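You operate a simulated robot arm through the tools that you are given. There is no shell and no other tool.

Carry out the task below with a simulated two-armed robot. There is one attempt and no reset: what you move stays moved.

## Task
Wax the middle of the big brown book's cover with the round brush.
Fine: lay the lid on the book table meanwhile; put the brush back where it stood and the lid back on the wax pot. Set down upright: round brush. A coat counts when it lies all over at full strength: go over it till it gets no stronger.

It is judged by the outcome, as a careful person would: the job done as asked, and still so three seconds after it is handed in. It fails if anything else is knocked over, pushed out of place, dropped, spilled or broken. A push-on lid holds only when it is set on centred and level and pressed home; a screw cap is set on level and turned clockwise until tight.

## Robot
Two 7-joint arms with two-finger parallel grippers on one trunk that stands fixed in place. Base frame: the origin is at the foot of the trunk, x ahead of it, y to its left, z up; the work surface is at about z = 740. Lengths are in mm, angles in degrees, forces in N, time in s.
The left shoulder is at [50, 177, 1129], the right one opposite. With the tool pointing down near the work surface each hand reaches from about 100 to 680 mm from the base axis, measured 20 degrees to its own side. Payload 3.43 kg a hand.
Tool frame (each hand has its own): the origin (TCP) lies between the finger pads and is the grasp point; the fingertips stand 34 mm ahead of it; z points along the fingers, y is the line along which they close. The gripper opens to 128 mm. The fingers are 24 mm wide and 12 mm thick; the gripper's body (48 by 130 mm) begins 96 mm behind the TCP.
Orientation is that of the tool frame in the base frame, as a unit quaternion [x, y, z, w]. With the fingers straight down and closing along the base's y, the tool's x points along the base's -x, its y along +y and its z along -z.

## Interface
- The arms move only by the tool apply_moves. It takes "left_steps", "right_steps" or both (then of equal length, played together; a hand with none holds still); each is a list of rows, each a list of 7 numbers: the shift along the base's x, y, z in mm, then the turn, a rotation vector about the base's x, y, z in degrees, then the gripper command, from -1 (fully open) to 1 (shut), values between in proportion. In form: [[dx, dy, dz, wx, wy, wz, jaw], ...]. A call has 1 to 20 rows; each row shifts and turns the commanded pose from where the row before left it. Rows are played at 5 a second. More than 50 mm and 8.6 degrees between two rows, or a gripper value outside its range, and nothing of the call is played. A pose out of reach is approached as far as the arm can. The call stops where the force on the tool passes 50 N (or 10 N more than at its start, if that is more) or the arm is blocked; 0.2 s more then pass. The fingers move at their own pace (about 108 mm/s each) and stop on an object; they squeeze with about 34 N. The grip force told is the motor's: it shows also when the fingers shut on nothing. Time passes only in rows, and 0.2 s behind the last, so rows that do not move let the fingers close. It gives the time, the measured TCP pose, the force on the tool (base axes), the opening and the grip force at its end, in the units of the frame above (readings bear some noise), with the torque about the TCP (base axes, N m) and any sound that the robot's microphone picked up.
- Cameras (640 x 400 px; columns grow to the right, rows downward): "scene" is now at [149.6, -39.7, 1298.7]; the picture's right is [-0.44, -0.90, 0.00], its down [-0.46, 0.23, -0.86] and it looks along [0.77, -0.38, -0.51] (base axes); focal length 273 px, centre (320, 200). "left" rides on the left gripper at [76, 11, -160] in its tool frame; the picture's right is [-0.15, 0.99, 0.00], its down [-0.88, -0.13, -0.46] and it looks along [-0.45, -0.07, 0.89] (tool axes); focal length 234 px, centre (320, 200). "right" rides on the right gripper at [76, -11, -160] in its tool frame; the picture's right is [0.15, 0.99, 0.00], its down [-0.88, 0.13, -0.46] and it looks along [-0.45, 0.07, 0.89] (tool axes); focal length 234 px, centre (320, 200).
- snapshot(camera): a new picture of that camera. No time passes.
- slide_trunk(by): slides the trunk up (or, below 0, down) by that many mm; the arms and the scene camera ride with it, the base frame stays. It gives what a move gives, with no picture.
- head_to(pan, tilt): turns the head with the scene camera to pan (to the left, within 80 degrees either way) and tilt (down, from -29 to 69), counted from straight ahead of the robot. It gives what a move gives.
- measure_at(camera, pixels): for up to 12 pixels [column, row] of the newest picture of that camera ("zoom" is the newest enlarged one), the place [x, y, z] in the base frame of the surface seen there, good to about 3 mm. No time passes.
- zoom(camera, box): a new picture of the part [left, top, right, bottom] of that camera's present view, enlarged. No time passes.
- sign_off(): hands the job in; it is judged then, once.

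Leave the grippers open and the arms clear of the work at the hand-in unless told otherwise.

The tools are called after "Emit:" by a JSON object that holds its "name" and its "arguments". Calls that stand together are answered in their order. apply_moves: Moves the arms, as the interface text tells. Its arguments: {"type":"object","properties":{"left_steps":{"type":"array"},"right_steps":{"type":"array"}},"required":[]} The other tools are called the same way: slide_trunk (by) slides the trunk up or down; head_to (pan, tilt) turns the head that bears the scene camera; snapshot (camera) takes a picture; measure_at (camera, pixels) gives the place of the surface under pixels of a picture; zoom (camera, box) takes an enlarged picture of a part of a camera's view; sign_off () hands the job in.

At the start:

```text
time_s: 0.0
left_position: [371.7, -19.3, 1130.8]
left_orientation: [-0.001, 1.0, 0.0, -0.001]
left_wrist_force: [0.3, 0.1, -0.5]
left_moment: [0.01, -0.02, 0.01]
left_width: 127.9
left_grasp_force: 0.1
right_position: [341.4, -505.6, 1163.0]
right_orientation: [-0.001, 1.0, 0.0, 0.0]
right_wrist_force: [0.1, 0.3, -0.2]
right_moment: [-0.01, 0.0, -0.01]
right_width: 127.8
right_grasp_force: 0.1
trunk travel left (down, up): [-300.0, 101.0]
head pan, tilt: [-26.1, 30.9]
```

scene: 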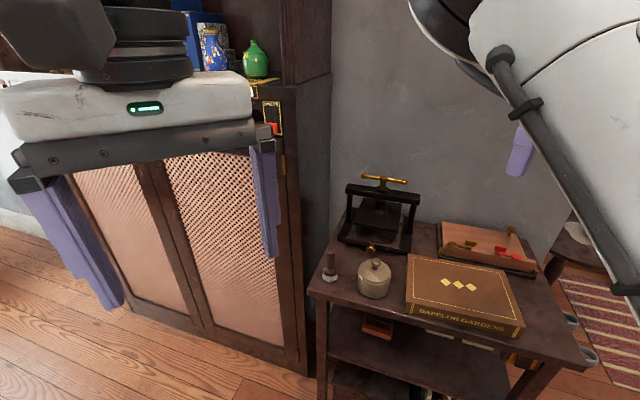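
right: 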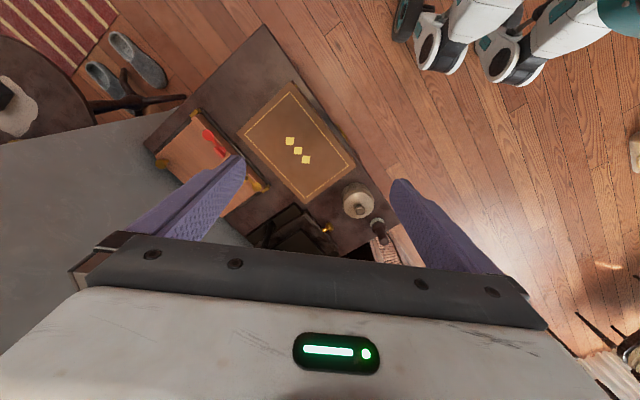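
left: 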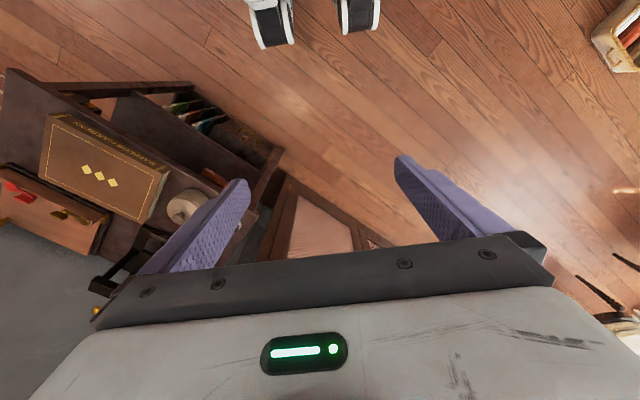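

I see a small table with a book, a pot with a lid, a small brush standing at about (330,265), and a book press. I'll zoom in on the table first.

Emit:
{"name": "zoom", "arguments": {"camera": "scene", "box": [300, 160, 600, 350]}}

Emit:
{"name": "zoom", "arguments": {"camera": "right", "box": [220, 70, 440, 260]}}

```text
2.11 times, centred on (450, 255) of scene
```

zoom: 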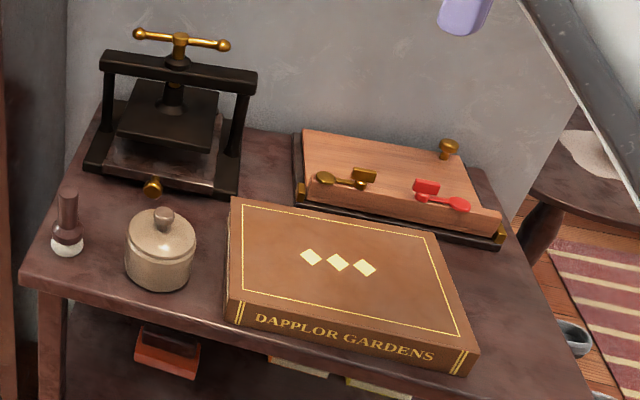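

```text
2.11 times, centred on (330, 165) of right
```

zoom: 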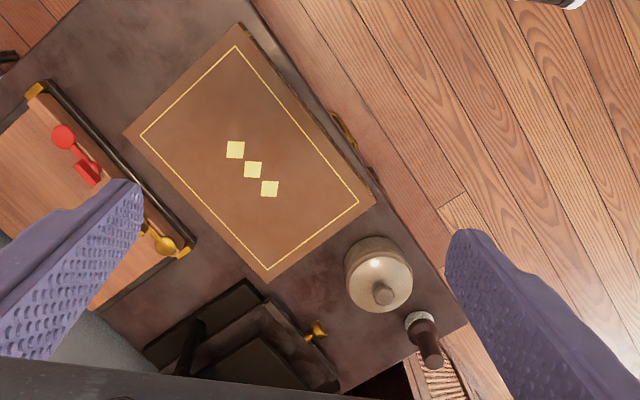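

Brush stands at the table's near-left corner (bristles down), the pot next to it, then the book. I'll zoom in tighter on the brush and pot to measure them.

Emit:
{"name": "zoom", "arguments": {"camera": "scene", "box": [305, 230, 425, 305]}}

```text
5.33 times, centred on (365, 268) of scene
```

zoom: 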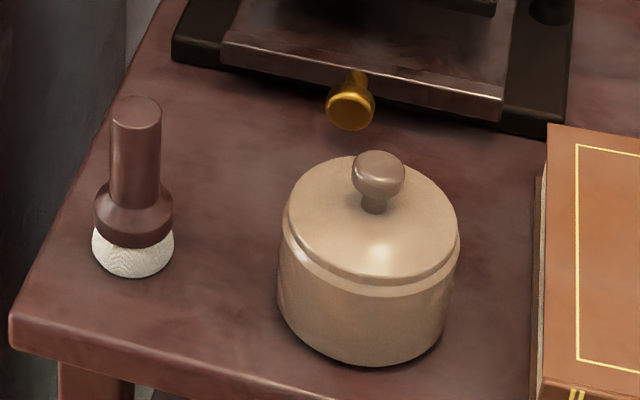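

Clear view. I'll measure points on brush (top, handle, bristles), the pot (knob, lid, rim, base), and the table.

Emit:
{"name": "measure_at", "arguments": {"camera": "zoom", "pixels": [[135, 103], [135, 160], [133, 225], [133, 262], [133, 285], [378, 158], [378, 185], [300, 205], [450, 225], [370, 262], [365, 340], [362, 375]]}}

Emit:
{"name": "measure_at", "arguments": {"camera": "scene", "pixels": [[411, 256], [407, 301], [523, 327], [506, 275], [445, 283], [459, 285], [471, 287], [350, 300], [580, 360], [312, 292], [374, 248], [470, 345]]}}

```text
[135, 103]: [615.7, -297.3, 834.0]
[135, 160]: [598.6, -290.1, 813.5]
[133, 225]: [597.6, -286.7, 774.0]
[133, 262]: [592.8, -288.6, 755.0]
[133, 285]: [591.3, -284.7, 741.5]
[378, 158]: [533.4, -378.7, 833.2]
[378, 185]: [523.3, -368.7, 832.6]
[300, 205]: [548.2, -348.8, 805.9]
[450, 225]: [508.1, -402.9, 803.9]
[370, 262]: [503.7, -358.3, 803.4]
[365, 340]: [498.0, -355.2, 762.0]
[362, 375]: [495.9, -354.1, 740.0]
```

```text
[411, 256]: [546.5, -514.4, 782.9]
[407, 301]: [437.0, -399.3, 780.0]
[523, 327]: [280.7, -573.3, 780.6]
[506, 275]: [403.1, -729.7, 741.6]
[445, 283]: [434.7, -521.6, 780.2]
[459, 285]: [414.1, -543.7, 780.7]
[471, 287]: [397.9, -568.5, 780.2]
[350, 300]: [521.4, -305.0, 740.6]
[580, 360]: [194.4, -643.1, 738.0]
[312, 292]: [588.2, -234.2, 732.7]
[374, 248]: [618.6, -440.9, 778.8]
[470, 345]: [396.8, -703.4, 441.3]
```

The table is rotated about 45° to me; book top is at z≈780 with its middle near (414,-544), pot near (527,-372), brush near (600,-292). I'll turn the head toward the table for a fuller view.

Emit:
{"name": "head_to", "arguments": {"pan": -48, "tilt": 45}}

Emit:
{"name": "snapshot", "arguments": {"camera": "scene"}}

```text
time_s: 0.8
left_position: [372.1, -19.1, 1130.9]
left_orientation: [0.0, 1.0, 0.001, 0.0]
left_wrist_force: [0.9, -0.1, 0.2]
left_moment: [-0.03, 0.04, 0.0]
left_width: 127.9
left_grasp_force: 0.1
right_position: [341.4, -505.4, 1164.2]
right_orientation: [-0.002, 1.0, 0.0, 0.0]
right_wrist_force: [0.3, -1.1, 0.5]
right_moment: [0.0, -0.02, -0.03]
right_width: 127.9
right_grasp_force: 0.0
trunk travel left (down, up): [-300.0, 101.0]
head pan, tilt: [-48.0, 45.0]
```

```text
taken
```

scene: 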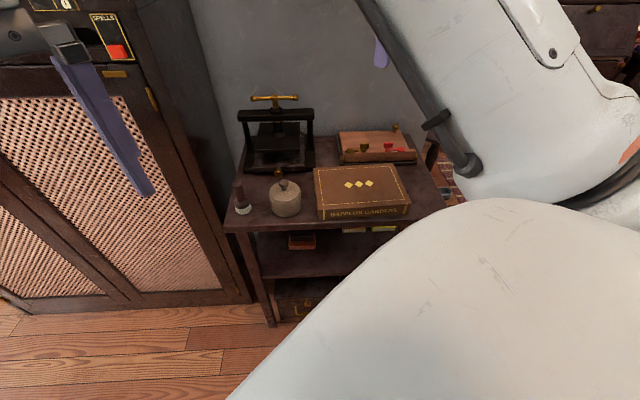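

The table is in view here at (230–450, 95–330). Zooming in on it to check free space.

Emit:
{"name": "zoom", "arguments": {"camera": "scene", "box": [220, 85, 460, 235]}}

```text
2.67 times, centred on (340, 160) of scene
```

zoom: 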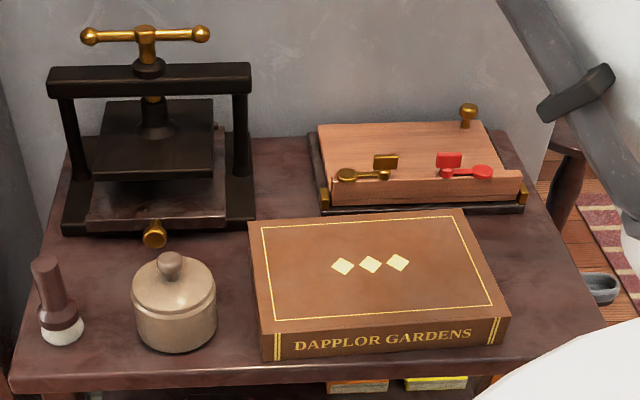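

Free spots look to be the table's right end at zoom (545,270) and the strip behind at (285,180). Measuring those, plus the book's corners and diamond centre.

Emit:
{"name": "measure_at", "arguments": {"camera": "zoom", "pixels": [[500, 230], [580, 260], [595, 310], [520, 350], [530, 220], [256, 200], [305, 205], [285, 150], [249, 222], [464, 212], [508, 317], [261, 335]]}}

Emit:
{"name": "zoom", "arguments": {"camera": "right", "box": [220, 70, 440, 260]}}

```text
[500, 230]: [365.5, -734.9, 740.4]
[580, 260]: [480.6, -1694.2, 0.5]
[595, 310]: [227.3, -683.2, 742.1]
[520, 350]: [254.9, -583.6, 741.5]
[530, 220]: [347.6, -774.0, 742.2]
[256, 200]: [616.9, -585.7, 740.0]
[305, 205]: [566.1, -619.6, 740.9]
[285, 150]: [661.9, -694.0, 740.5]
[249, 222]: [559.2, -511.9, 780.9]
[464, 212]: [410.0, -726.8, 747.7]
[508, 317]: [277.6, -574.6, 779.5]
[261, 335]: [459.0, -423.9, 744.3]
```

```text
2.11 times, centred on (330, 165) of right
```

zoom: 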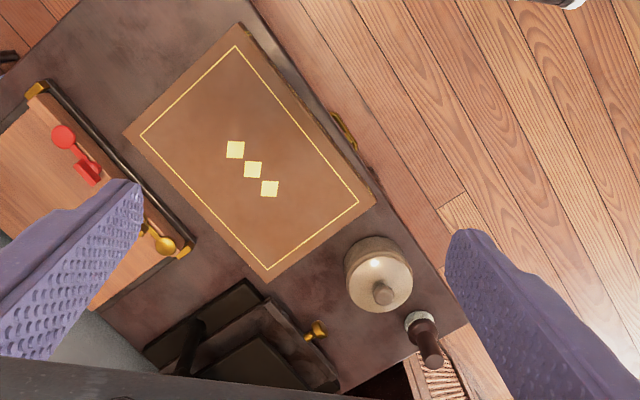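

From above, the book corners are at zoom (126,133), (240,24), (374,200), (268,281). Measuring these plus diamonds, the free area at the right end, pot knob, lid rim and brush.

Emit:
{"name": "measure_at", "arguments": {"camera": "zoom", "pixels": [[128, 133], [240, 27], [372, 200], [268, 280], [252, 169], [235, 149], [270, 188], [140, 60], [180, 40], [215, 290], [468, 322], [100, 100]]}}

Emit:
{"name": "zoom", "arguments": {"camera": "right", "box": [320, 170, 400, 250]}}

```text
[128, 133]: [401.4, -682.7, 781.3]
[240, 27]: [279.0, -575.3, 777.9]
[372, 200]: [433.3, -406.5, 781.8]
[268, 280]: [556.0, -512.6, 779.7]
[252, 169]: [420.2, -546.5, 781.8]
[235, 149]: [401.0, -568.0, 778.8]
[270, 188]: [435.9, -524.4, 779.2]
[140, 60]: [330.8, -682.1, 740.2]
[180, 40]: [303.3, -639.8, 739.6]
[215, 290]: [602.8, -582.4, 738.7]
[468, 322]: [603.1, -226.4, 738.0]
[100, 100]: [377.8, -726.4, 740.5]
```

```text
5.00 times, centred on (360, 210) of right
```

zoom: 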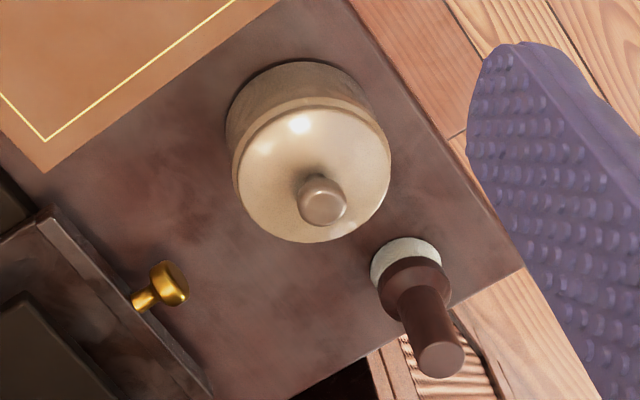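

I'll measure the lid edge points, the knob top, and the brush's top/collar/bristle edges from this top view.

Emit:
{"name": "measure_at", "arguments": {"camera": "zoom", "pixels": [[322, 200], [244, 160], [384, 165], [270, 228], [345, 228], [310, 112], [441, 360], [405, 245], [378, 265], [436, 248], [450, 300], [165, 282]]}}

Emit:
{"name": "zoom", "arguments": {"camera": "scene", "box": [225, 150, 315, 225]}}

```text
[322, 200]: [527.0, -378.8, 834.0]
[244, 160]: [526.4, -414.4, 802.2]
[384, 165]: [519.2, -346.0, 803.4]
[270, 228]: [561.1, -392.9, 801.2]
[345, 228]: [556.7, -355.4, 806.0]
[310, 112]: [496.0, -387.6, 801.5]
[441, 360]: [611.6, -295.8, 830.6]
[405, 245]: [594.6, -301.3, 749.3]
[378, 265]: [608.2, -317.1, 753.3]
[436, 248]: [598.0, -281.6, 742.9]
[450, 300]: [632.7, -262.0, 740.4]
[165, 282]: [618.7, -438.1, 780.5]
```

```text
5.33 times, centred on (270, 188) of scene
```

zoom: 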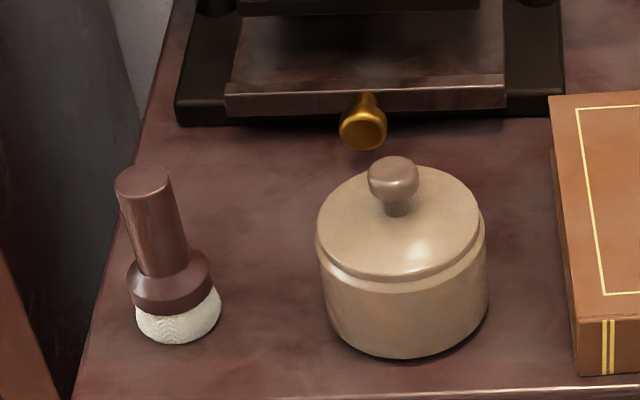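

Readings: lid centre ≈ (528,-380), radius ≈ 37, lid top z≈803, knob top z≈834; brush axis ≈ (610,-296), top z≈833; book middle ≈ (418,-545). The table's right end around (293,-663) is free for the lid. I'll move the right hand high over the knob, turning 47.6° so the fingers close across the table's width.

Emit:
{"name": "apply_moves", "arguments": {"right_steps": [[23.4, 15.6, -25.4, 0, 0, 5.95, 0.06], [23.4, 15.6, -25.4, 0, 0, 5.95, 0.06], [23.4, 15.6, -25.4, 0, 0, 5.95, 0.06], [23.4, 15.6, -25.4, 0, 0, 5.95, 0.06], [23.4, 15.6, -25.4, 0, 0, 5.95, 0.06], [23.4, 15.6, -25.4, 0, 0, 5.95, 0.06], [23.4, 15.6, -25.4, 0, 0, 5.95, 0.06], [23.4, 15.6, -25.4, 0, 0, 5.95, 0.06], [0, 0, 0, 0, 0, 0, 0.06]]}}

Emit:
{"name": "snapshot", "arguments": {"camera": "right"}}

Emit:
{"name": "snapshot", "arguments": {"camera": "scene"}}

```text
time_s: 2.9
left_position: [371.9, -20.2, 1130.2]
left_orientation: [-0.001, 1.0, -0.001, 0.0]
left_wrist_force: [-0.1, 0.8, -0.1]
left_moment: [0.02, 0.01, 0.01]
left_width: 127.8
left_grasp_force: 0.0
right_position: [528.4, -378.7, 960.4]
right_orientation: [-0.406, 0.914, -0.001, 0.0]
right_wrist_force: [0.1, 0.4, -0.3]
right_moment: [0.02, 0.01, 0.02]
right_width: 60.5
right_grasp_force: 0.2
trunk travel left (down, up): [-300.0, 101.0]
head pan, tilt: [-48.0, 45.0]
```

```text
taken
```

right: 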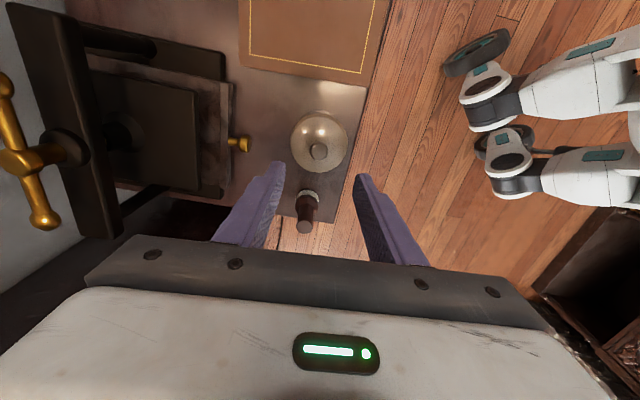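

```text
taken
```

scene: 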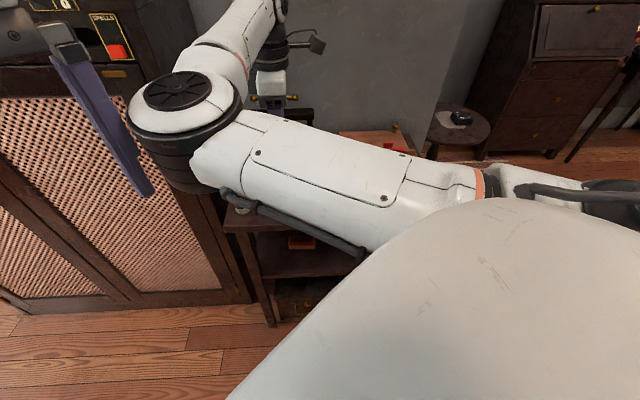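

The arm hides the table from the scene camera, but the wrist camera sees well: knob at (318,150), brush at (308,212), press at left. Zooming in to re-measure.

Emit:
{"name": "zoom", "arguments": {"camera": "right", "box": [220, 95, 380, 245]}}

Emit:
{"name": "measure_at", "arguments": {"camera": "right", "pixels": [[75, 60], [75, 200], [40, 210], [10, 90], [160, 50], [110, 225], [240, 143], [232, 90], [222, 195]]}}

```text
2.67 times, centred on (300, 170) of right
```

zoom: 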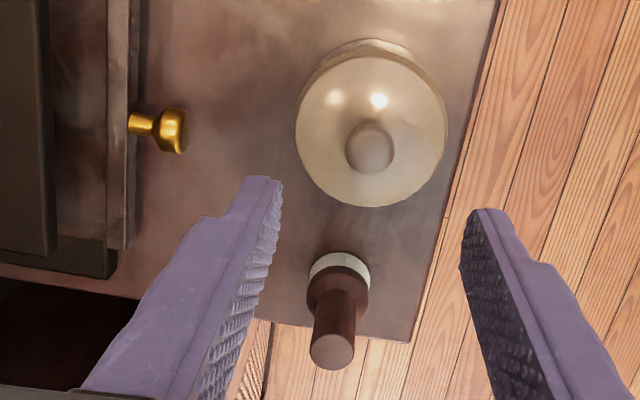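

```text
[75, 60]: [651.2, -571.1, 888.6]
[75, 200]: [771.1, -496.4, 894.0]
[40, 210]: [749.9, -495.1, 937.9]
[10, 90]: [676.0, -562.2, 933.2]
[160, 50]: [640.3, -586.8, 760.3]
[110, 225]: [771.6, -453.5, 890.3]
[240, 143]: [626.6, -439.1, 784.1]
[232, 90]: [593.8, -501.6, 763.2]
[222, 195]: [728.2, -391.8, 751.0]
```

The press is well back (x>590 at low level, crossbar near (650..770, -570..-455)). Now measuring knob, lid rim and brush points in the zoom.

Emit:
{"name": "measure_at", "arguments": {"camera": "zoom", "pixels": [[370, 148], [348, 148], [392, 148], [300, 130], [442, 130], [370, 62], [368, 202], [332, 350], [313, 348], [352, 350], [338, 285], [345, 258]]}}

```text
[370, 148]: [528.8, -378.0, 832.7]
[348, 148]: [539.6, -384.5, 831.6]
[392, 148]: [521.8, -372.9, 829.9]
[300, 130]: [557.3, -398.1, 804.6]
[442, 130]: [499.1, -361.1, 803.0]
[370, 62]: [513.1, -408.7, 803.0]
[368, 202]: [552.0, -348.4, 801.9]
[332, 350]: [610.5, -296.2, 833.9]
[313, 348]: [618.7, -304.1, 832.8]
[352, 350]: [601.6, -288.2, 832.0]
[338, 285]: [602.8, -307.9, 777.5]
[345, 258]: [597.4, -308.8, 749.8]
```

Knob centre refined to (530,-379), knob top z≈833, lid top z≈803. Lowering so the fingertips stop ~6 mm above the lid (TCP z≈843), jaws 60 mm open.

Emit:
{"name": "apply_moves", "arguments": {"right_steps": [[1.0, -0.3, -30, 0, 0, 0, 0.06], [0.6, 0, -30, 0, 0, 0, 0.06], [0, 0, -30, 0, 0, 0, 0.06], [0, 0, -17, 0, 0, 0, 0.06], [0, 0, -10, 0, 0, 0, 0.06], [0, 0, 0, 0, 0, 0, 0.06]]}}

Emit:
{"name": "snapshot", "arguments": {"camera": "right"}}

```text
time_s: 4.2
left_position: [372.4, -19.7, 1130.5]
left_orientation: [0.0, 1.0, 0.0, 0.0]
left_wrist_force: [0.9, -1.4, 0.4]
left_moment: [0.01, 0.0, 0.0]
left_width: 128.0
left_grasp_force: 0.2
right_position: [530.4, -379.5, 844.7]
right_orientation: [-0.405, 0.915, 0.0, 0.0]
right_wrist_force: [-0.4, 0.2, 0.6]
right_moment: [0.02, 0.03, 0.03]
right_width: 60.5
right_grasp_force: 0.0
trunk travel left (down, up): [-300.0, 101.0]
head pan, tilt: [-48.0, 45.0]
```

```text
taken
```

right: 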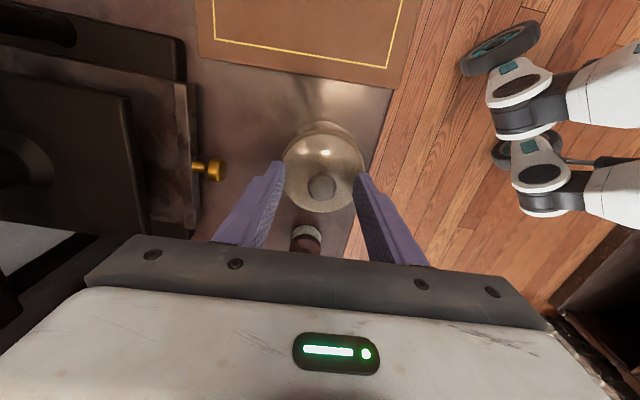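

Fingers straddle the knob at (322,188). I'll zoom to check alignment before closing.

Emit:
{"name": "zoom", "arguments": {"camera": "right", "box": [250, 110, 390, 250]}}

```text
2.86 times, centred on (320, 180) of right
```

zoom: 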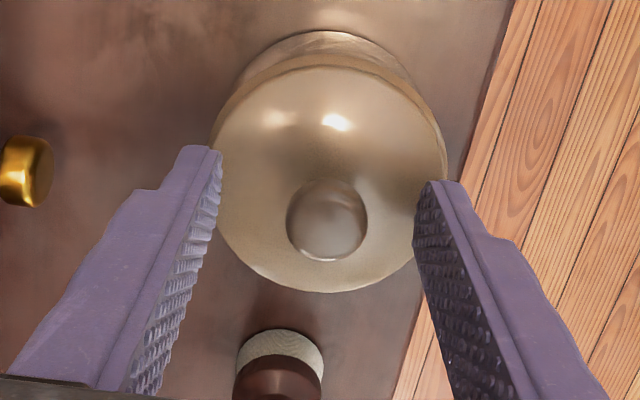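

Measuring the fingertip positions and the knob to confirm centring along the finger width.

Emit:
{"name": "measure_at", "arguments": {"camera": "zoom", "pixels": [[200, 152], [212, 155], [430, 188], [445, 185], [327, 210], [290, 215], [364, 215], [327, 183], [327, 255]]}}

```text
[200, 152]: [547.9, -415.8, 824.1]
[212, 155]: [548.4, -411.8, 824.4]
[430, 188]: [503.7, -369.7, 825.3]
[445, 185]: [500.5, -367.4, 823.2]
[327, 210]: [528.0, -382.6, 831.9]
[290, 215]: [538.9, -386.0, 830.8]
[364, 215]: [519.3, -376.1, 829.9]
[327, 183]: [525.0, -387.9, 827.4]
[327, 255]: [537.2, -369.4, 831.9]
```

The knob (≈(530,-380)) is centred between the fingers. Closing on it.

Emit:
{"name": "apply_moves", "arguments": {"right_steps": [[0, 0, 0, 0, 0, 0, 0.4], [0, 0, 0, 0, 0, 0, 1], [0, 0, 0, 0, 0, 0, 1], [0, 0, 0, 0, 0, 0, 1]]}}

Emit:
{"name": "zoom", "arguments": {"camera": "right", "box": [250, 110, 390, 250]}}

```text
time_s: 5.2
left_position: [372.8, -19.8, 1131.4]
left_orientation: [-0.001, 1.0, 0.0, 0.0]
left_wrist_force: [-0.5, -0.2, -0.3]
left_moment: [0.0, -0.01, -0.01]
left_width: 127.9
left_grasp_force: 0.0
right_position: [531.7, -380.2, 843.9]
right_orientation: [-0.404, 0.915, 0.0, -0.001]
right_wrist_force: [-0.5, -0.7, 0.5]
right_moment: [0.01, 0.0, 0.0]
right_width: 22.2
right_grasp_force: 34.5
trunk travel left (down, up): [-300.0, 101.0]
head pan, tilt: [-48.0, 45.0]
heard: snap
```

```text
2.86 times, centred on (320, 180) of right
```

zoom: 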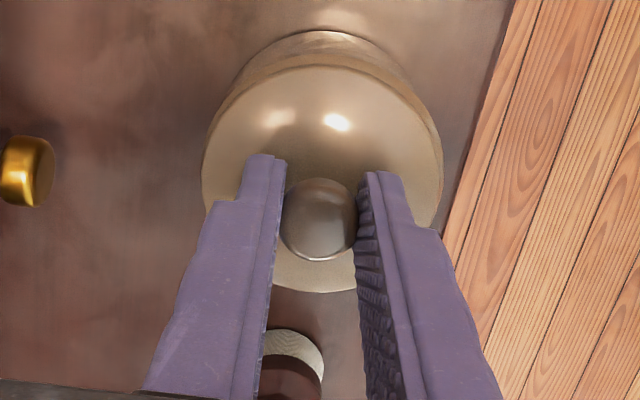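

Gripped (22 mm, 34 N) and I heard a "snap" – likely the lid easing loose. I'll lift slowly by small steps and watch the force and whether the pot follows.

Emit:
{"name": "apply_moves", "arguments": {"right_steps": [[0, 0, 1.5, 0, 0, 0, 1], [0, 0, 1.5, 0, 0, 0, 1], [0, 0, 2, 0, 0, 0, 1], [0, 0, 0, 0, 0, 0, 1]]}}

Emit:
{"name": "zoom", "arguments": {"camera": "right", "box": [250, 110, 390, 250]}}

```text
time_s: 6.2
left_position: [371.8, -19.4, 1131.2]
left_orientation: [-0.001, 1.0, 0.0, 0.0]
left_wrist_force: [-0.5, 0.0, -0.1]
left_moment: [-0.01, 0.01, 0.01]
left_width: 128.3
left_grasp_force: 0.0
right_position: [531.0, -381.8, 850.1]
right_orientation: [-0.404, 0.915, 0.0, 0.0]
right_wrist_force: [-0.5, -0.7, -0.9]
right_moment: [-0.01, 0.03, 0.02]
right_width: 22.1
right_grasp_force: 34.2
trunk travel left (down, up): [-300.0, 101.0]
head pan, tilt: [-48.0, 45.0]
```

```text
2.86 times, centred on (320, 180) of right
```

zoom: 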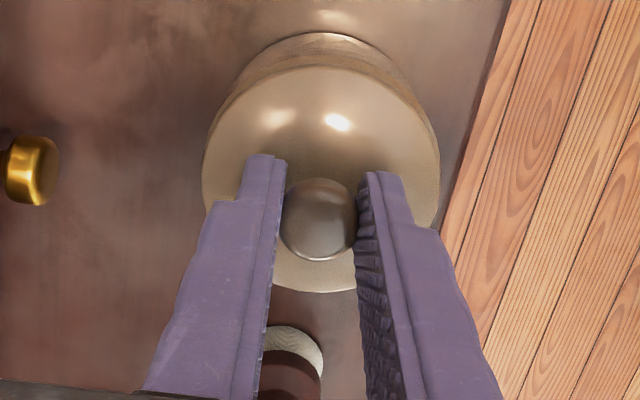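

Force on the hand is under 1 N, so only the lid seems to be rising. Lifting 25 mm more and checking the gap.

Emit:
{"name": "apply_moves", "arguments": {"right_steps": [[0, 0, 5, 0, 0, 0, 1], [0, 0, 10, 0, 0, 0, 1], [0, 0, 10, 0, 0, 0, 1], [0, 0, 0, 0, 0, 0, 1]]}}

Emit:
{"name": "snapshot", "arguments": {"camera": "right"}}

Emit:
{"name": "zoom", "arguments": {"camera": "right", "box": [250, 110, 390, 250]}}

```text
time_s: 7.2
left_position: [372.2, -21.4, 1131.1]
left_orientation: [-0.002, 1.0, 0.001, 0.001]
left_wrist_force: [-1.8, 0.0, -0.3]
left_moment: [-0.02, -0.02, 0.01]
left_width: 128.2
left_grasp_force: 0.0
right_position: [530.5, -380.9, 874.2]
right_orientation: [-0.404, 0.915, 0.0, -0.001]
right_wrist_force: [0.3, -0.1, 0.6]
right_moment: [-0.01, 0.02, 0.01]
right_width: 0.0
right_grasp_force: 33.4
trunk travel left (down, up): [-300.0, 101.0]
head pan, tilt: [-48.0, 45.0]
```

```text
taken
```

right: 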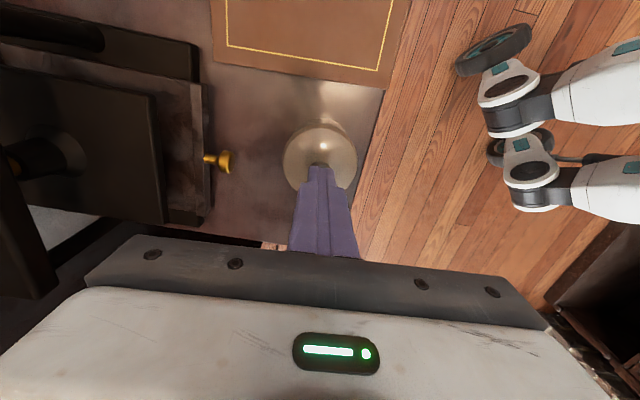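

```text
2.86 times, centred on (320, 180) of right
```

zoom: 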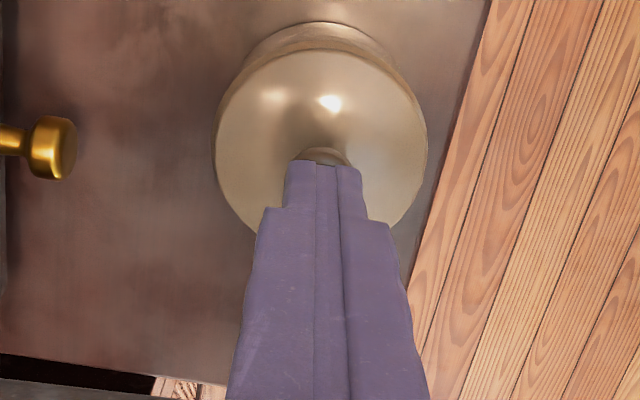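

The fingers slid off the knob (width 0 now); the lid still appears to sit on the pot at (320,160). I'll measure the lid and pot to see whether anything shifted.

Emit:
{"name": "measure_at", "arguments": {"camera": "zoom", "pixels": [[325, 155], [218, 130], [425, 130], [315, 60], [260, 215], [400, 200], [320, 110], [317, 25], [240, 85], [400, 70]]}}

Emit:
{"name": "zoom", "arguments": {"camera": "right", "box": [270, 100, 370, 200]}}

```text
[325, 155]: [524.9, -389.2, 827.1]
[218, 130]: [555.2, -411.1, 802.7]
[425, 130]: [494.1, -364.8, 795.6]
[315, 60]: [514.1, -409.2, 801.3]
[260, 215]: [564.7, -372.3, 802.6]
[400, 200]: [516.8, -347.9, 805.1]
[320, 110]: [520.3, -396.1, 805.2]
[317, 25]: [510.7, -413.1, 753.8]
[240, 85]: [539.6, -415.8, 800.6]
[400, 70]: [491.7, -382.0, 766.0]
```

```text
4.00 times, centred on (320, 150) of right
```

zoom: 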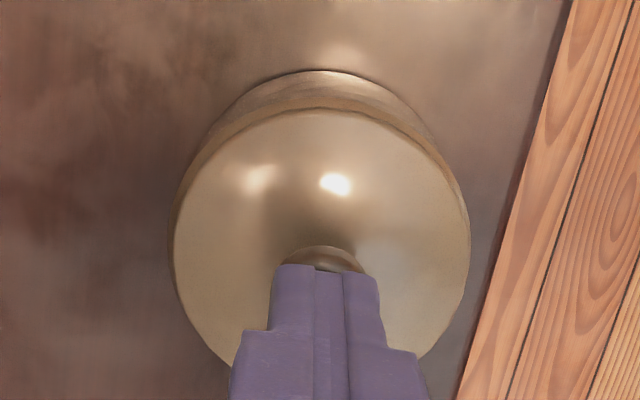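

The lid's still at z≈803. I'll raise the hand to get a clear look at the pot, lid and brush.

Emit:
{"name": "apply_moves", "arguments": {"right_steps": [[0, 0, 25, 0, 0, 0, 1], [0, 0, 30, 0, 0, 0, 0.06], [0, 0, 30, 0, 0, 0, 0.06], [0, 0, 0, 0, 0, 0, 0.06]]}}

Emit:
{"name": "zoom", "arguments": {"camera": "right", "box": [220, 95, 380, 245]}}

```text
time_s: 8.2
left_position: [372.5, -19.2, 1130.3]
left_orientation: [-0.001, 1.0, 0.0, 0.0]
left_wrist_force: [-0.8, -0.5, 0.4]
left_moment: [0.01, 0.0, 0.02]
left_width: 128.0
left_grasp_force: 0.1
right_position: [529.8, -382.9, 958.9]
right_orientation: [-0.404, 0.915, -0.001, 0.001]
right_wrist_force: [0.2, 0.3, 0.9]
right_moment: [0.01, -0.04, 0.03]
right_width: 60.4
right_grasp_force: 0.1
trunk travel left (down, up): [-300.0, 101.0]
head pan, tilt: [-48.0, 45.0]
```

```text
2.67 times, centred on (300, 170) of right
```

zoom: 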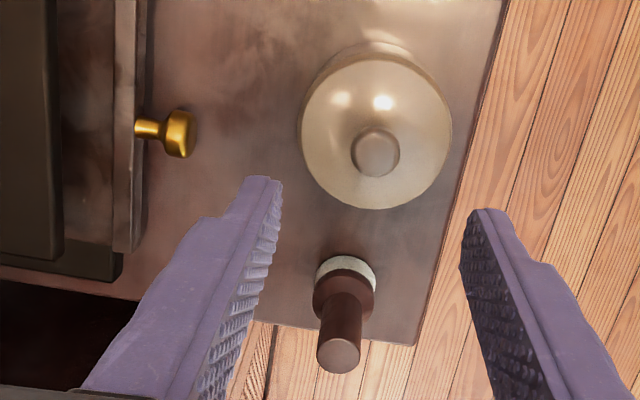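

Comparing with the earlier picture, pot, brush and press knob all shifted equally with the camera, so nothing got displaced. I'll measure lid height and levelness again.

Emit:
{"name": "measure_at", "arguments": {"camera": "zoom", "pixels": [[376, 153], [355, 153], [398, 153], [308, 135], [448, 135], [376, 68], [374, 205], [340, 355], [330, 100], [420, 100], [330, 180], [420, 180]]}}

Emit:
{"name": "zoom", "arguments": {"camera": "right", "box": [280, 95, 350, 165]}}

```text
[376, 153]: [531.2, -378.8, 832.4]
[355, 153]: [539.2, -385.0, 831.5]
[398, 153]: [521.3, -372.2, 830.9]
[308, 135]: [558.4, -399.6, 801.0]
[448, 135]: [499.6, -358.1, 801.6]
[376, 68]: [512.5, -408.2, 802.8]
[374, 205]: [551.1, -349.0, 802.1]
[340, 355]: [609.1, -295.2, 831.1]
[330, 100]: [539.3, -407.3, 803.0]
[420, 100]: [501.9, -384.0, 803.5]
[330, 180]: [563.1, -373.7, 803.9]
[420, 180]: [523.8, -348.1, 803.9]
```

```text
5.71 times, centred on (315, 130) of right
```

zoom: 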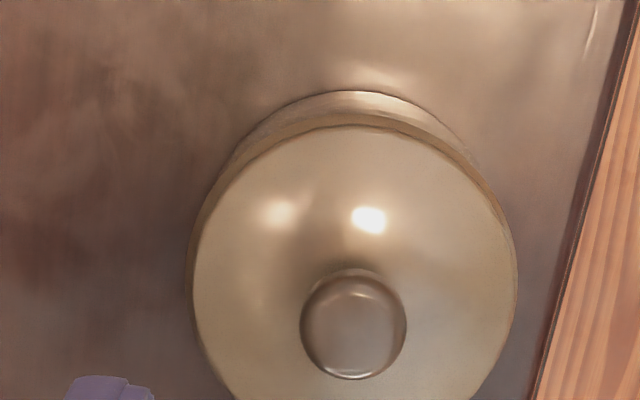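

Lid is seated and level as before (rim z≈803, knob top ≈832), nothing displaced. To watch the lift from the side I'll bring the left hand to a viewing spot around (350,-200,942), turned toward the pot, well away from the table items.

Emit:
{"name": "apply_moves", "arguments": {"left_steps": [[-2.2, -18.1, -18.9, 0, 0, -7.5, -1], [-2.2, -18.1, -18.9, 0, 0, -7.5, -1], [-2.2, -18.1, -18.9, 0, 0, -7.5, -1], [-2.2, -18.1, -18.9, 0, 0, -7.5, -1], [-2.2, -18.1, -18.9, 0, 0, -7.5, -1], [-2.2, -18.1, -18.9, 0, 0, -7.5, -1], [-2.2, -18.1, -18.9, -5.3, -5.3, 0, -1], [-2.2, -18.1, -18.9, -5.3, -5.3, 0, -1], [-2.2, -18.1, -18.9, -5.3, -5.3, 0, -1], [-2.2, -18.1, -18.9, -5.3, -5.3, 0, -1], [0, 0, 0, 0, 0, 0, -1]]}}

Emit:
{"name": "snapshot", "arguments": {"camera": "left"}}

```text
time_s: 8.8
left_position: [377.1, -34.7, 1109.3]
left_orientation: [0.071, 0.997, 0.005, 0.003]
left_wrist_force: [-1.9, 30.2, -0.8]
left_moment: [-1.9, -0.14, -0.83]
left_width: 111.6
left_grasp_force: 0.1
right_position: [528.0, -387.5, 957.3]
right_orientation: [-0.399, 0.917, 0.002, -0.001]
right_wrist_force: [-0.2, 0.7, -0.2]
right_moment: [-0.04, 0.02, -0.01]
right_width: 60.2
right_grasp_force: 0.1
trunk travel left (down, up): [-300.0, 101.0]
head pan, tilt: [-48.0, 45.0]
stopped in row 2 (left hand): the force on the tool passed its limit at 58 N (the readings are from after the stop); the commanded pose is now the measured one
```

```text
taken
```

left: 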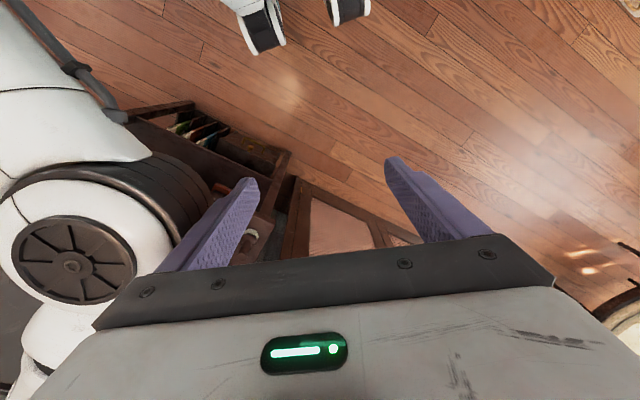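

The left finger touched the right arm's wrist housing – no harm to the scene, but that route is blocked. Backing the left hand off to its left and away.

Emit:
{"name": "apply_moves", "arguments": {"left_steps": [[0, 20, 5, 0, 0, 0, -1], [0, 30, 10, 0, 0, 0, -1], [-10, 40, 10, 0, 0, 0, -1], [-10, 40, 0, 0, 0, 0, -1], [0, 0, 0, 0, 0, 0, -1]]}}

Emit:
{"name": "snapshot", "arguments": {"camera": "left"}}

Emit:
{"name": "snapshot", "arguments": {"camera": "scene"}}

```text
time_s: 9.9
left_position: [355.1, 89.6, 1135.4]
left_orientation: [0.072, 0.997, 0.002, 0.004]
left_wrist_force: [0.8, -0.2, -0.5]
left_moment: [0.0, -0.01, 0.02]
left_width: 128.0
left_grasp_force: 0.0
right_position: [529.7, -385.1, 956.9]
right_orientation: [-0.402, 0.916, 0.001, -0.002]
right_wrist_force: [-0.1, -0.9, -0.3]
right_moment: [0.03, -0.02, -0.01]
right_width: 60.0
right_grasp_force: 0.1
trunk travel left (down, up): [-300.0, 101.0]
head pan, tilt: [-48.0, 45.0]
```

```text
taken
```

left: 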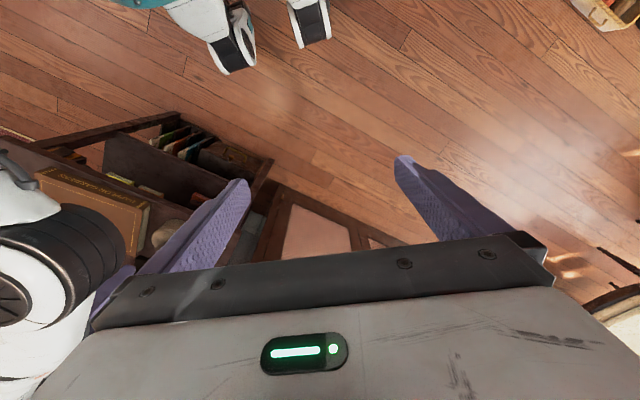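

```text
taken
```

scene: 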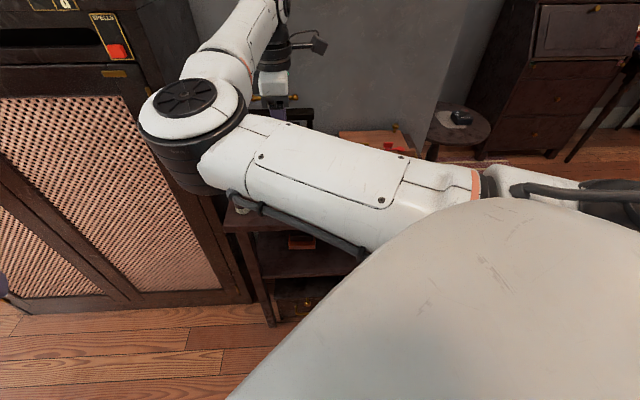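

The right elbow sits near where I tried to go. I'll use a lower, more leftward viewing spot instead: left hand to about (350,50,960), turned toward the pot under the right elbow.

Emit:
{"name": "apply_moves", "arguments": {"left_steps": [[0, -5.7, -25, 0, 0, -7.4, -1], [0, -5.7, -25, 0, 0, -7.4, -1], [0, -5.7, -25, 0, 0, -7.4, -1], [0, -5.7, -25, 0, 0, -7.4, -1], [0, -5.7, -25, 0, 0, -7.4, -1], [0, -5.7, -25, 0, 0, -7.4, -1], [0, -5.7, -25, 0, 0, -7.4, -1], [0, 0, 0, -6.06, -3.5, 0, -1], [0, 0, 0, -6.06, -3.5, 0, -1], [0, 0, 0, -6.06, -3.5, 0, -1], [0, 0, 0, -6.06, -3.5, 0, -1], [0, 0, 0, -6.06, -3.5, 0, -1], [0, 0, 0, 0, 0, 0, -1]]}}

Emit:
{"name": "snapshot", "arguments": {"camera": "left"}}

```text
time_s: 12.8
left_position: [355.4, 52.1, 959.2]
left_orientation: [0.476, 0.825, -0.15, 0.264]
left_wrist_force: [0.1, 0.6, 0.3]
left_moment: [0.01, 0.02, 0.0]
left_width: 128.0
left_grasp_force: 0.0
right_position: [528.3, -385.8, 956.4]
right_orientation: [-0.402, 0.916, 0.0, -0.002]
right_wrist_force: [0.3, -0.6, 0.2]
right_moment: [0.02, 0.01, -0.02]
right_width: 59.9
right_grasp_force: 0.0
trunk travel left (down, up): [-300.0, 101.0]
head pan, tilt: [-48.0, 45.0]
```

```text
taken
```

left: 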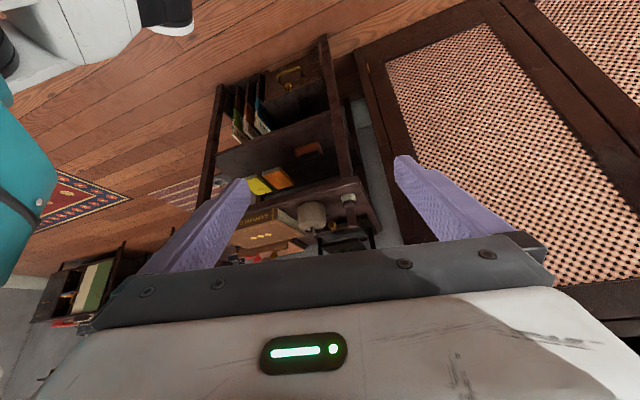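

The left camera now sees the pot at (312,215) and the brush at (348,205), upside-down. Pitching 8° more to lift them into the clear gap, then zooming.

Emit:
{"name": "apply_moves", "arguments": {"left_steps": [[0, 0, 0, -6.06, -3.5, 0, -1], [0, 0, 0, -5, -2.9, 0, -1], [0, 0, 0, 0, 0, 0, -1]]}}

Emit:
{"name": "zoom", "arguments": {"camera": "left", "box": [230, 140, 400, 246]}}

```text
time_s: 13.6
left_position: [361.6, 50.5, 960.0]
left_orientation: [0.457, 0.791, -0.204, 0.353]
left_wrist_force: [-0.3, 0.7, -0.3]
left_moment: [0.01, -0.01, 0.0]
left_width: 127.9
left_grasp_force: 0.0
left hand out of reach, approached as far as the arm can: row 2
right_position: [528.7, -385.2, 956.7]
right_orientation: [-0.402, 0.916, 0.001, -0.001]
right_wrist_force: [0.5, 0.4, 0.0]
right_moment: [0.0, -0.01, 0.0]
right_width: 60.1
right_grasp_force: 0.1
trunk travel left (down, up): [-300.0, 101.0]
head pan, tilt: [-48.0, 45.0]
```

```text
3.76 times, centred on (315, 193) of left
```

zoom: 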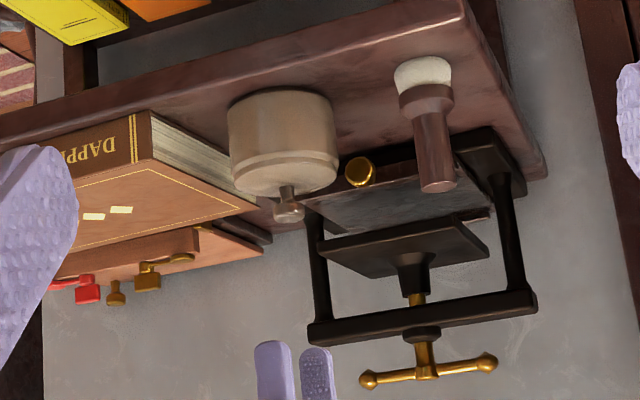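

Great side view: the knob is a stem flaring out to a wider top, and the lid sits squarely. I'll go down again with the right hand, gripping lower (TCP z≈840.5, fingertips ≈3 mm above lid).

Emit:
{"name": "apply_moves", "arguments": {"right_steps": [[0.6, 2.0, -30, 0, 0, 0, 0.06], [0.6, 2.0, -30, 0, 0, 0, 0.06], [0.4, 1.7, -30, 0, 0, 0, 0.06], [0, 0, -16, 0, 0, 0, 0.06], [0, 0, -9, 0, 0, 0, 0.06], [0, 0, 0, 0, 0, 0, 0.06]]}}

Emit:
{"name": "zoom", "arguments": {"camera": "left", "box": [275, 160, 345, 204]}}

Emit:
{"name": "zoom", "arguments": {"camera": "right", "box": [250, 110, 390, 250]}}

```text
time_s: 14.9
left_position: [361.7, 51.9, 960.1]
left_orientation: [0.457, 0.791, -0.203, 0.353]
left_wrist_force: [-0.1, 0.9, -0.1]
left_moment: [-0.02, 0.01, 0.01]
left_width: 128.0
left_grasp_force: 0.1
right_position: [529.4, -380.1, 843.6]
right_orientation: [-0.402, 0.916, 0.0, -0.001]
right_wrist_force: [-0.2, -0.1, -0.1]
right_moment: [-0.03, 0.01, 0.02]
right_width: 60.1
right_grasp_force: 0.1
trunk travel left (down, up): [-300.0, 101.0]
head pan, tilt: [-48.0, 45.0]
```

```text
9.09 times, centred on (310, 182) of left
```

zoom: 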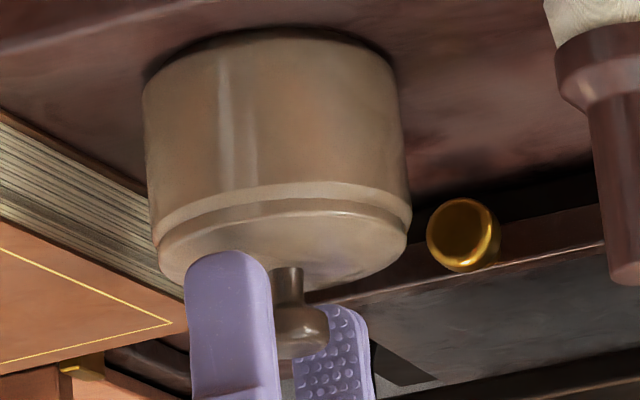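

```text
2.86 times, centred on (320, 180) of right
```

zoom: 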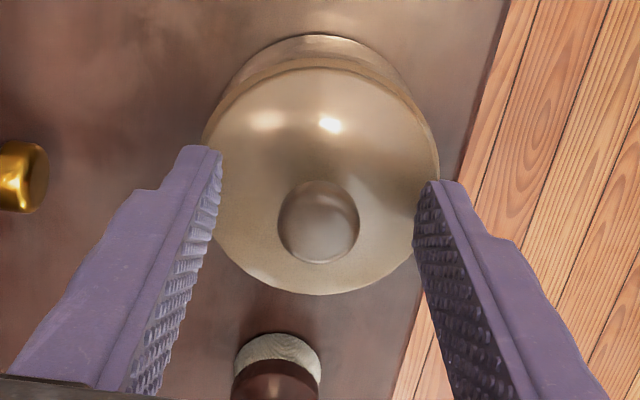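

The side view shows the stem with a bulb on top and rounded fingertips. I'll go 3 mm lower, then close and hold longer.

Emit:
{"name": "apply_moves", "arguments": {"right_steps": [[0.5, 0.3, -3, 0, 0, 0, 0.06], [0, 0, 0, 0, 0, 0, 0.4], [0, 0, 0, 0, 0, 0, 0.7], [0, 0, 0, 0, 0, 0, 1], [0, 0, 0, 0, 0, 0, 1], [0, 0, 0, 0, 0, 0, 1]]}}

Emit:
{"name": "zoom", "arguments": {"camera": "left", "box": [275, 160, 345, 204]}}

Emit:
{"name": "zoom", "arguments": {"camera": "right", "box": [250, 110, 390, 250]}}

```text
time_s: 16.4
left_position: [362.4, 51.2, 959.8]
left_orientation: [0.457, 0.791, -0.204, 0.353]
left_wrist_force: [0.9, 0.0, -0.1]
left_moment: [0.02, 0.01, -0.02]
left_width: 127.8
left_grasp_force: 0.0
right_position: [530.4, -380.5, 841.0]
right_orientation: [-0.402, 0.916, 0.001, -0.002]
right_wrist_force: [0.8, -0.8, 6.5]
right_moment: [0.03, -0.07, -0.03]
right_width: 22.5
right_grasp_force: 34.2
trunk travel left (down, up): [-300.0, 101.0]
head pan, tilt: [-48.0, 45.0]
heard: snap
```

```text
9.09 times, centred on (310, 182) of left
```

zoom: 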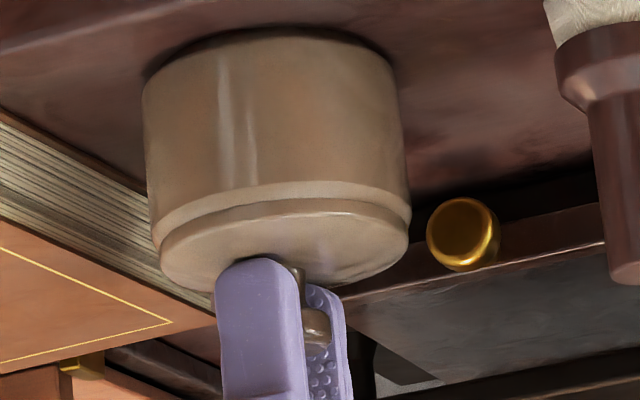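

```text
2.86 times, centred on (320, 180) of right
```

zoom: 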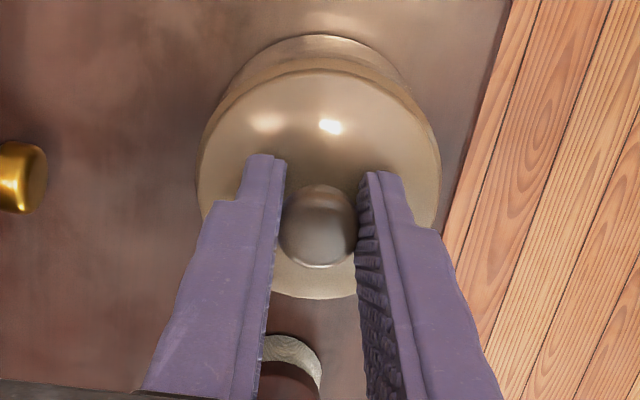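

Heard a snap again, and the force shows +6.5 N up on the hand (slight downward push on the lid). Now lifting 2 mm very slowly and reading the force.

Emit:
{"name": "apply_moves", "arguments": {"right_steps": [[0, 0, 1, 0, 0, 0, 1], [0, 0, 1, 0, 0, 0, 1]]}}

Emit:
{"name": "zoom", "arguments": {"camera": "left", "box": [275, 160, 345, 204]}}

```text
time_s: 16.9
left_position: [362.4, 51.2, 958.7]
left_orientation: [0.457, 0.791, -0.204, 0.353]
left_wrist_force: [-0.7, 0.2, -0.1]
left_moment: [0.01, 0.02, 0.0]
left_width: 127.9
left_grasp_force: 0.0
right_position: [530.2, -378.0, 841.0]
right_orientation: [-0.402, 0.916, 0.004, -0.002]
right_wrist_force: [0.0, 0.7, -0.1]
right_moment: [0.0, 0.01, -0.01]
right_width: 22.2
right_grasp_force: 34.1
trunk travel left (down, up): [-300.0, 101.0]
head pan, tilt: [-48.0, 45.0]
heard: snap
```

```text
9.09 times, centred on (310, 182) of left
```

zoom: 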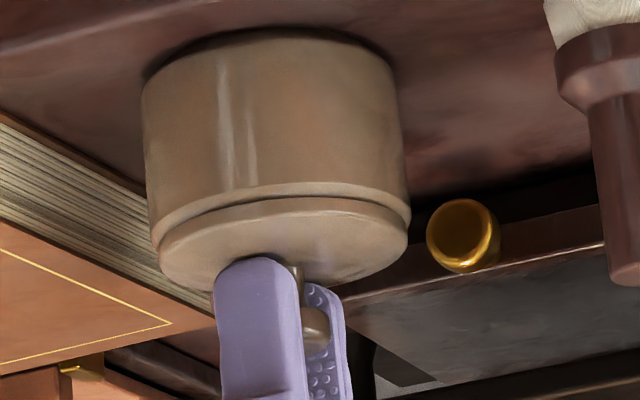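

Another snap, and the lid/pot seam now looks shifted on the left side – the lid has popped off. Lifting 3 mm more, slowly.

Emit:
{"name": "apply_moves", "arguments": {"right_steps": [[0, 0, 1.5, 0, 0, 0, 1], [0, 0, 1.5, 0, 0, 0, 1], [0, 0, 0, 0, 0, 0, 1]]}}

Emit:
{"name": "zoom", "arguments": {"camera": "left", "box": [275, 160, 345, 204]}}

```text
time_s: 17.8
left_position: [361.6, 51.5, 959.4]
left_orientation: [0.457, 0.791, -0.204, 0.353]
left_wrist_force: [0.6, -0.7, 0.1]
left_moment: [0.01, 0.01, -0.02]
left_width: 127.9
left_grasp_force: 0.1
right_position: [532.8, -379.3, 844.2]
right_orientation: [-0.402, 0.916, 0.001, -0.002]
right_wrist_force: [-0.3, 0.2, -1.3]
right_moment: [-0.02, 0.0, 0.01]
right_width: 22.6
right_grasp_force: 34.1
trunk travel left (down, up): [-300.0, 101.0]
head pan, tilt: [-48.0, 45.0]
```

```text
9.09 times, centred on (310, 182) of left
```

zoom: 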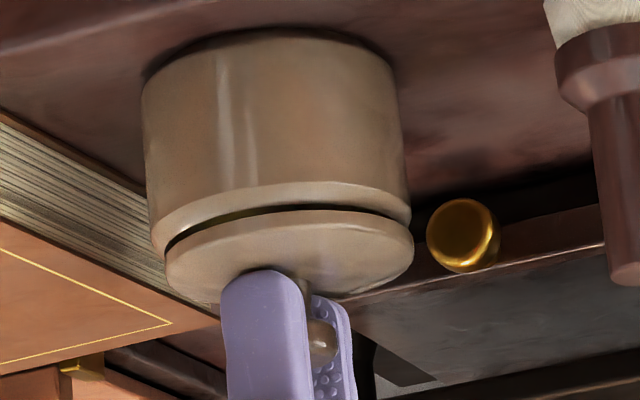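

The lid is visibly off the pot with a dark gap, pot staying put. Lifting on slowly, checking the grip.

Emit:
{"name": "apply_moves", "arguments": {"right_steps": [[0, 0, 2, 0, 0, 0, 1], [0, 0, 2, 0, 0, 0, 1], [0, 0, 3, 0, 0, 0, 1], [0, 0, 3, 0, 0, 0, 1], [0, 0, 0, 0, 0, 0, 1]]}}

Emit:
{"name": "zoom", "arguments": {"camera": "left", "box": [275, 160, 345, 204]}}

Emit:
{"name": "zoom", "arguments": {"camera": "right", "box": [250, 110, 390, 250]}}

```text
time_s: 18.9
left_position: [361.7, 52.2, 959.9]
left_orientation: [0.456, 0.791, -0.204, 0.353]
left_wrist_force: [-0.8, 0.3, -0.6]
left_moment: [0.03, 0.02, -0.01]
left_width: 128.2
left_grasp_force: 0.1
right_position: [530.8, -379.5, 854.2]
right_orientation: [-0.402, 0.915, 0.002, -0.002]
right_wrist_force: [0.5, 0.0, -0.8]
right_moment: [0.03, -0.03, -0.02]
right_width: 22.4
right_grasp_force: 34.3
trunk travel left (down, up): [-300.0, 101.0]
head pan, tilt: [-48.0, 45.0]
```

```text
9.09 times, centred on (310, 182) of left
```

zoom: 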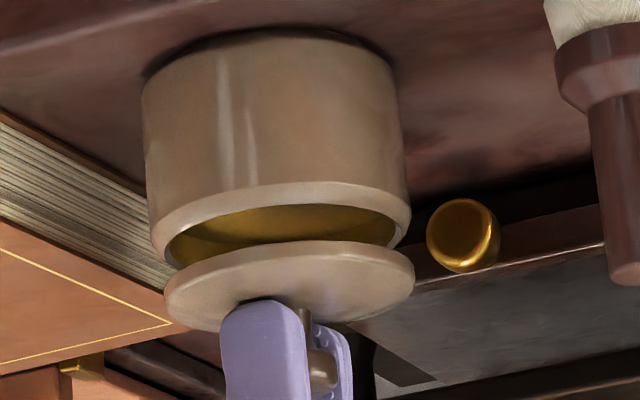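

```text
2.86 times, centred on (320, 180) of right
```

zoom: 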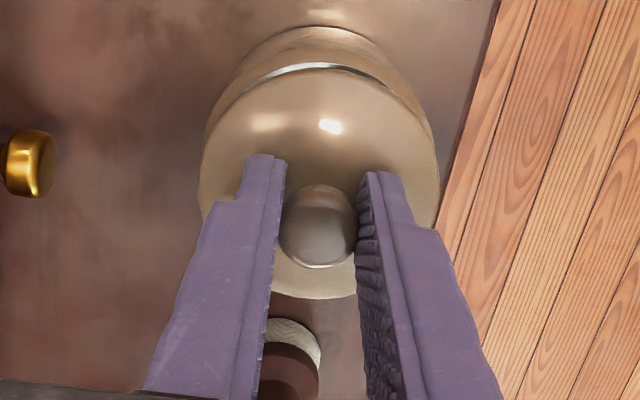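

Lid is held level and the pot with golden wax inside is open. Continue lifting gently in 5 mm steps.

Emit:
{"name": "apply_moves", "arguments": {"right_steps": [[0, 0, 4, 0, 0, 0, 1], [0, 0, 5, 0, 0, 0, 1], [0, 0, 5, 0, 0, 0, 1], [0, 0, 5, 0, 0, 0, 1], [0, 0, 5, 0, 0, 0, 1], [0, 0, 5, 0, 0, 0, 1], [0, 0, 0, 0, 0, 0, 1]]}}

Emit:
{"name": "zoom", "arguments": {"camera": "right", "box": [250, 110, 390, 250]}}

Emit:
{"name": "zoom", "arguments": {"camera": "left", "box": [255, 150, 355, 214]}}

```text
time_s: 20.6
left_position: [362.4, 51.7, 958.5]
left_orientation: [0.456, 0.791, -0.204, 0.353]
left_wrist_force: [-0.3, -0.2, 0.5]
left_moment: [-0.01, 0.02, 0.01]
left_width: 127.9
left_grasp_force: 0.0
right_position: [531.0, -380.9, 883.9]
right_orientation: [-0.402, 0.916, 0.0, -0.001]
right_wrist_force: [1.1, 0.2, -0.5]
right_moment: [0.0, 0.02, 0.0]
right_width: 22.2
right_grasp_force: 33.6
trunk travel left (down, up): [-300.0, 101.0]
head pan, tilt: [-48.0, 45.0]
```

```text
2.86 times, centred on (320, 180) of right
```

zoom: 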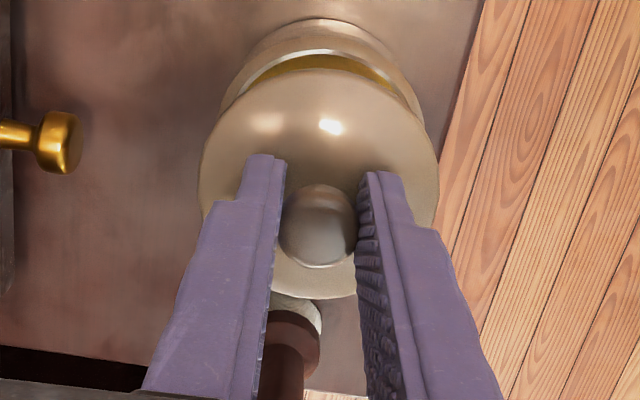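

```text
6.25 times, centred on (305, 182) of left
```

zoom: 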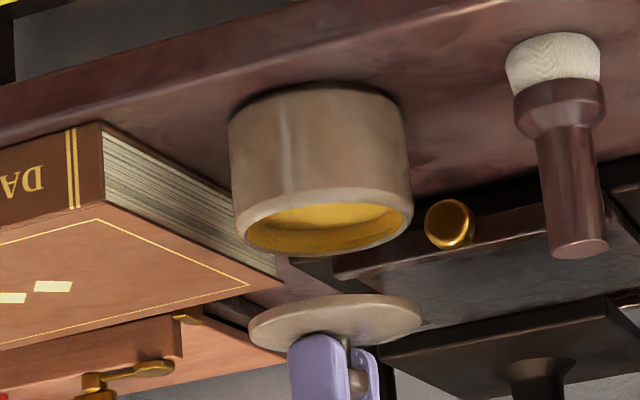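

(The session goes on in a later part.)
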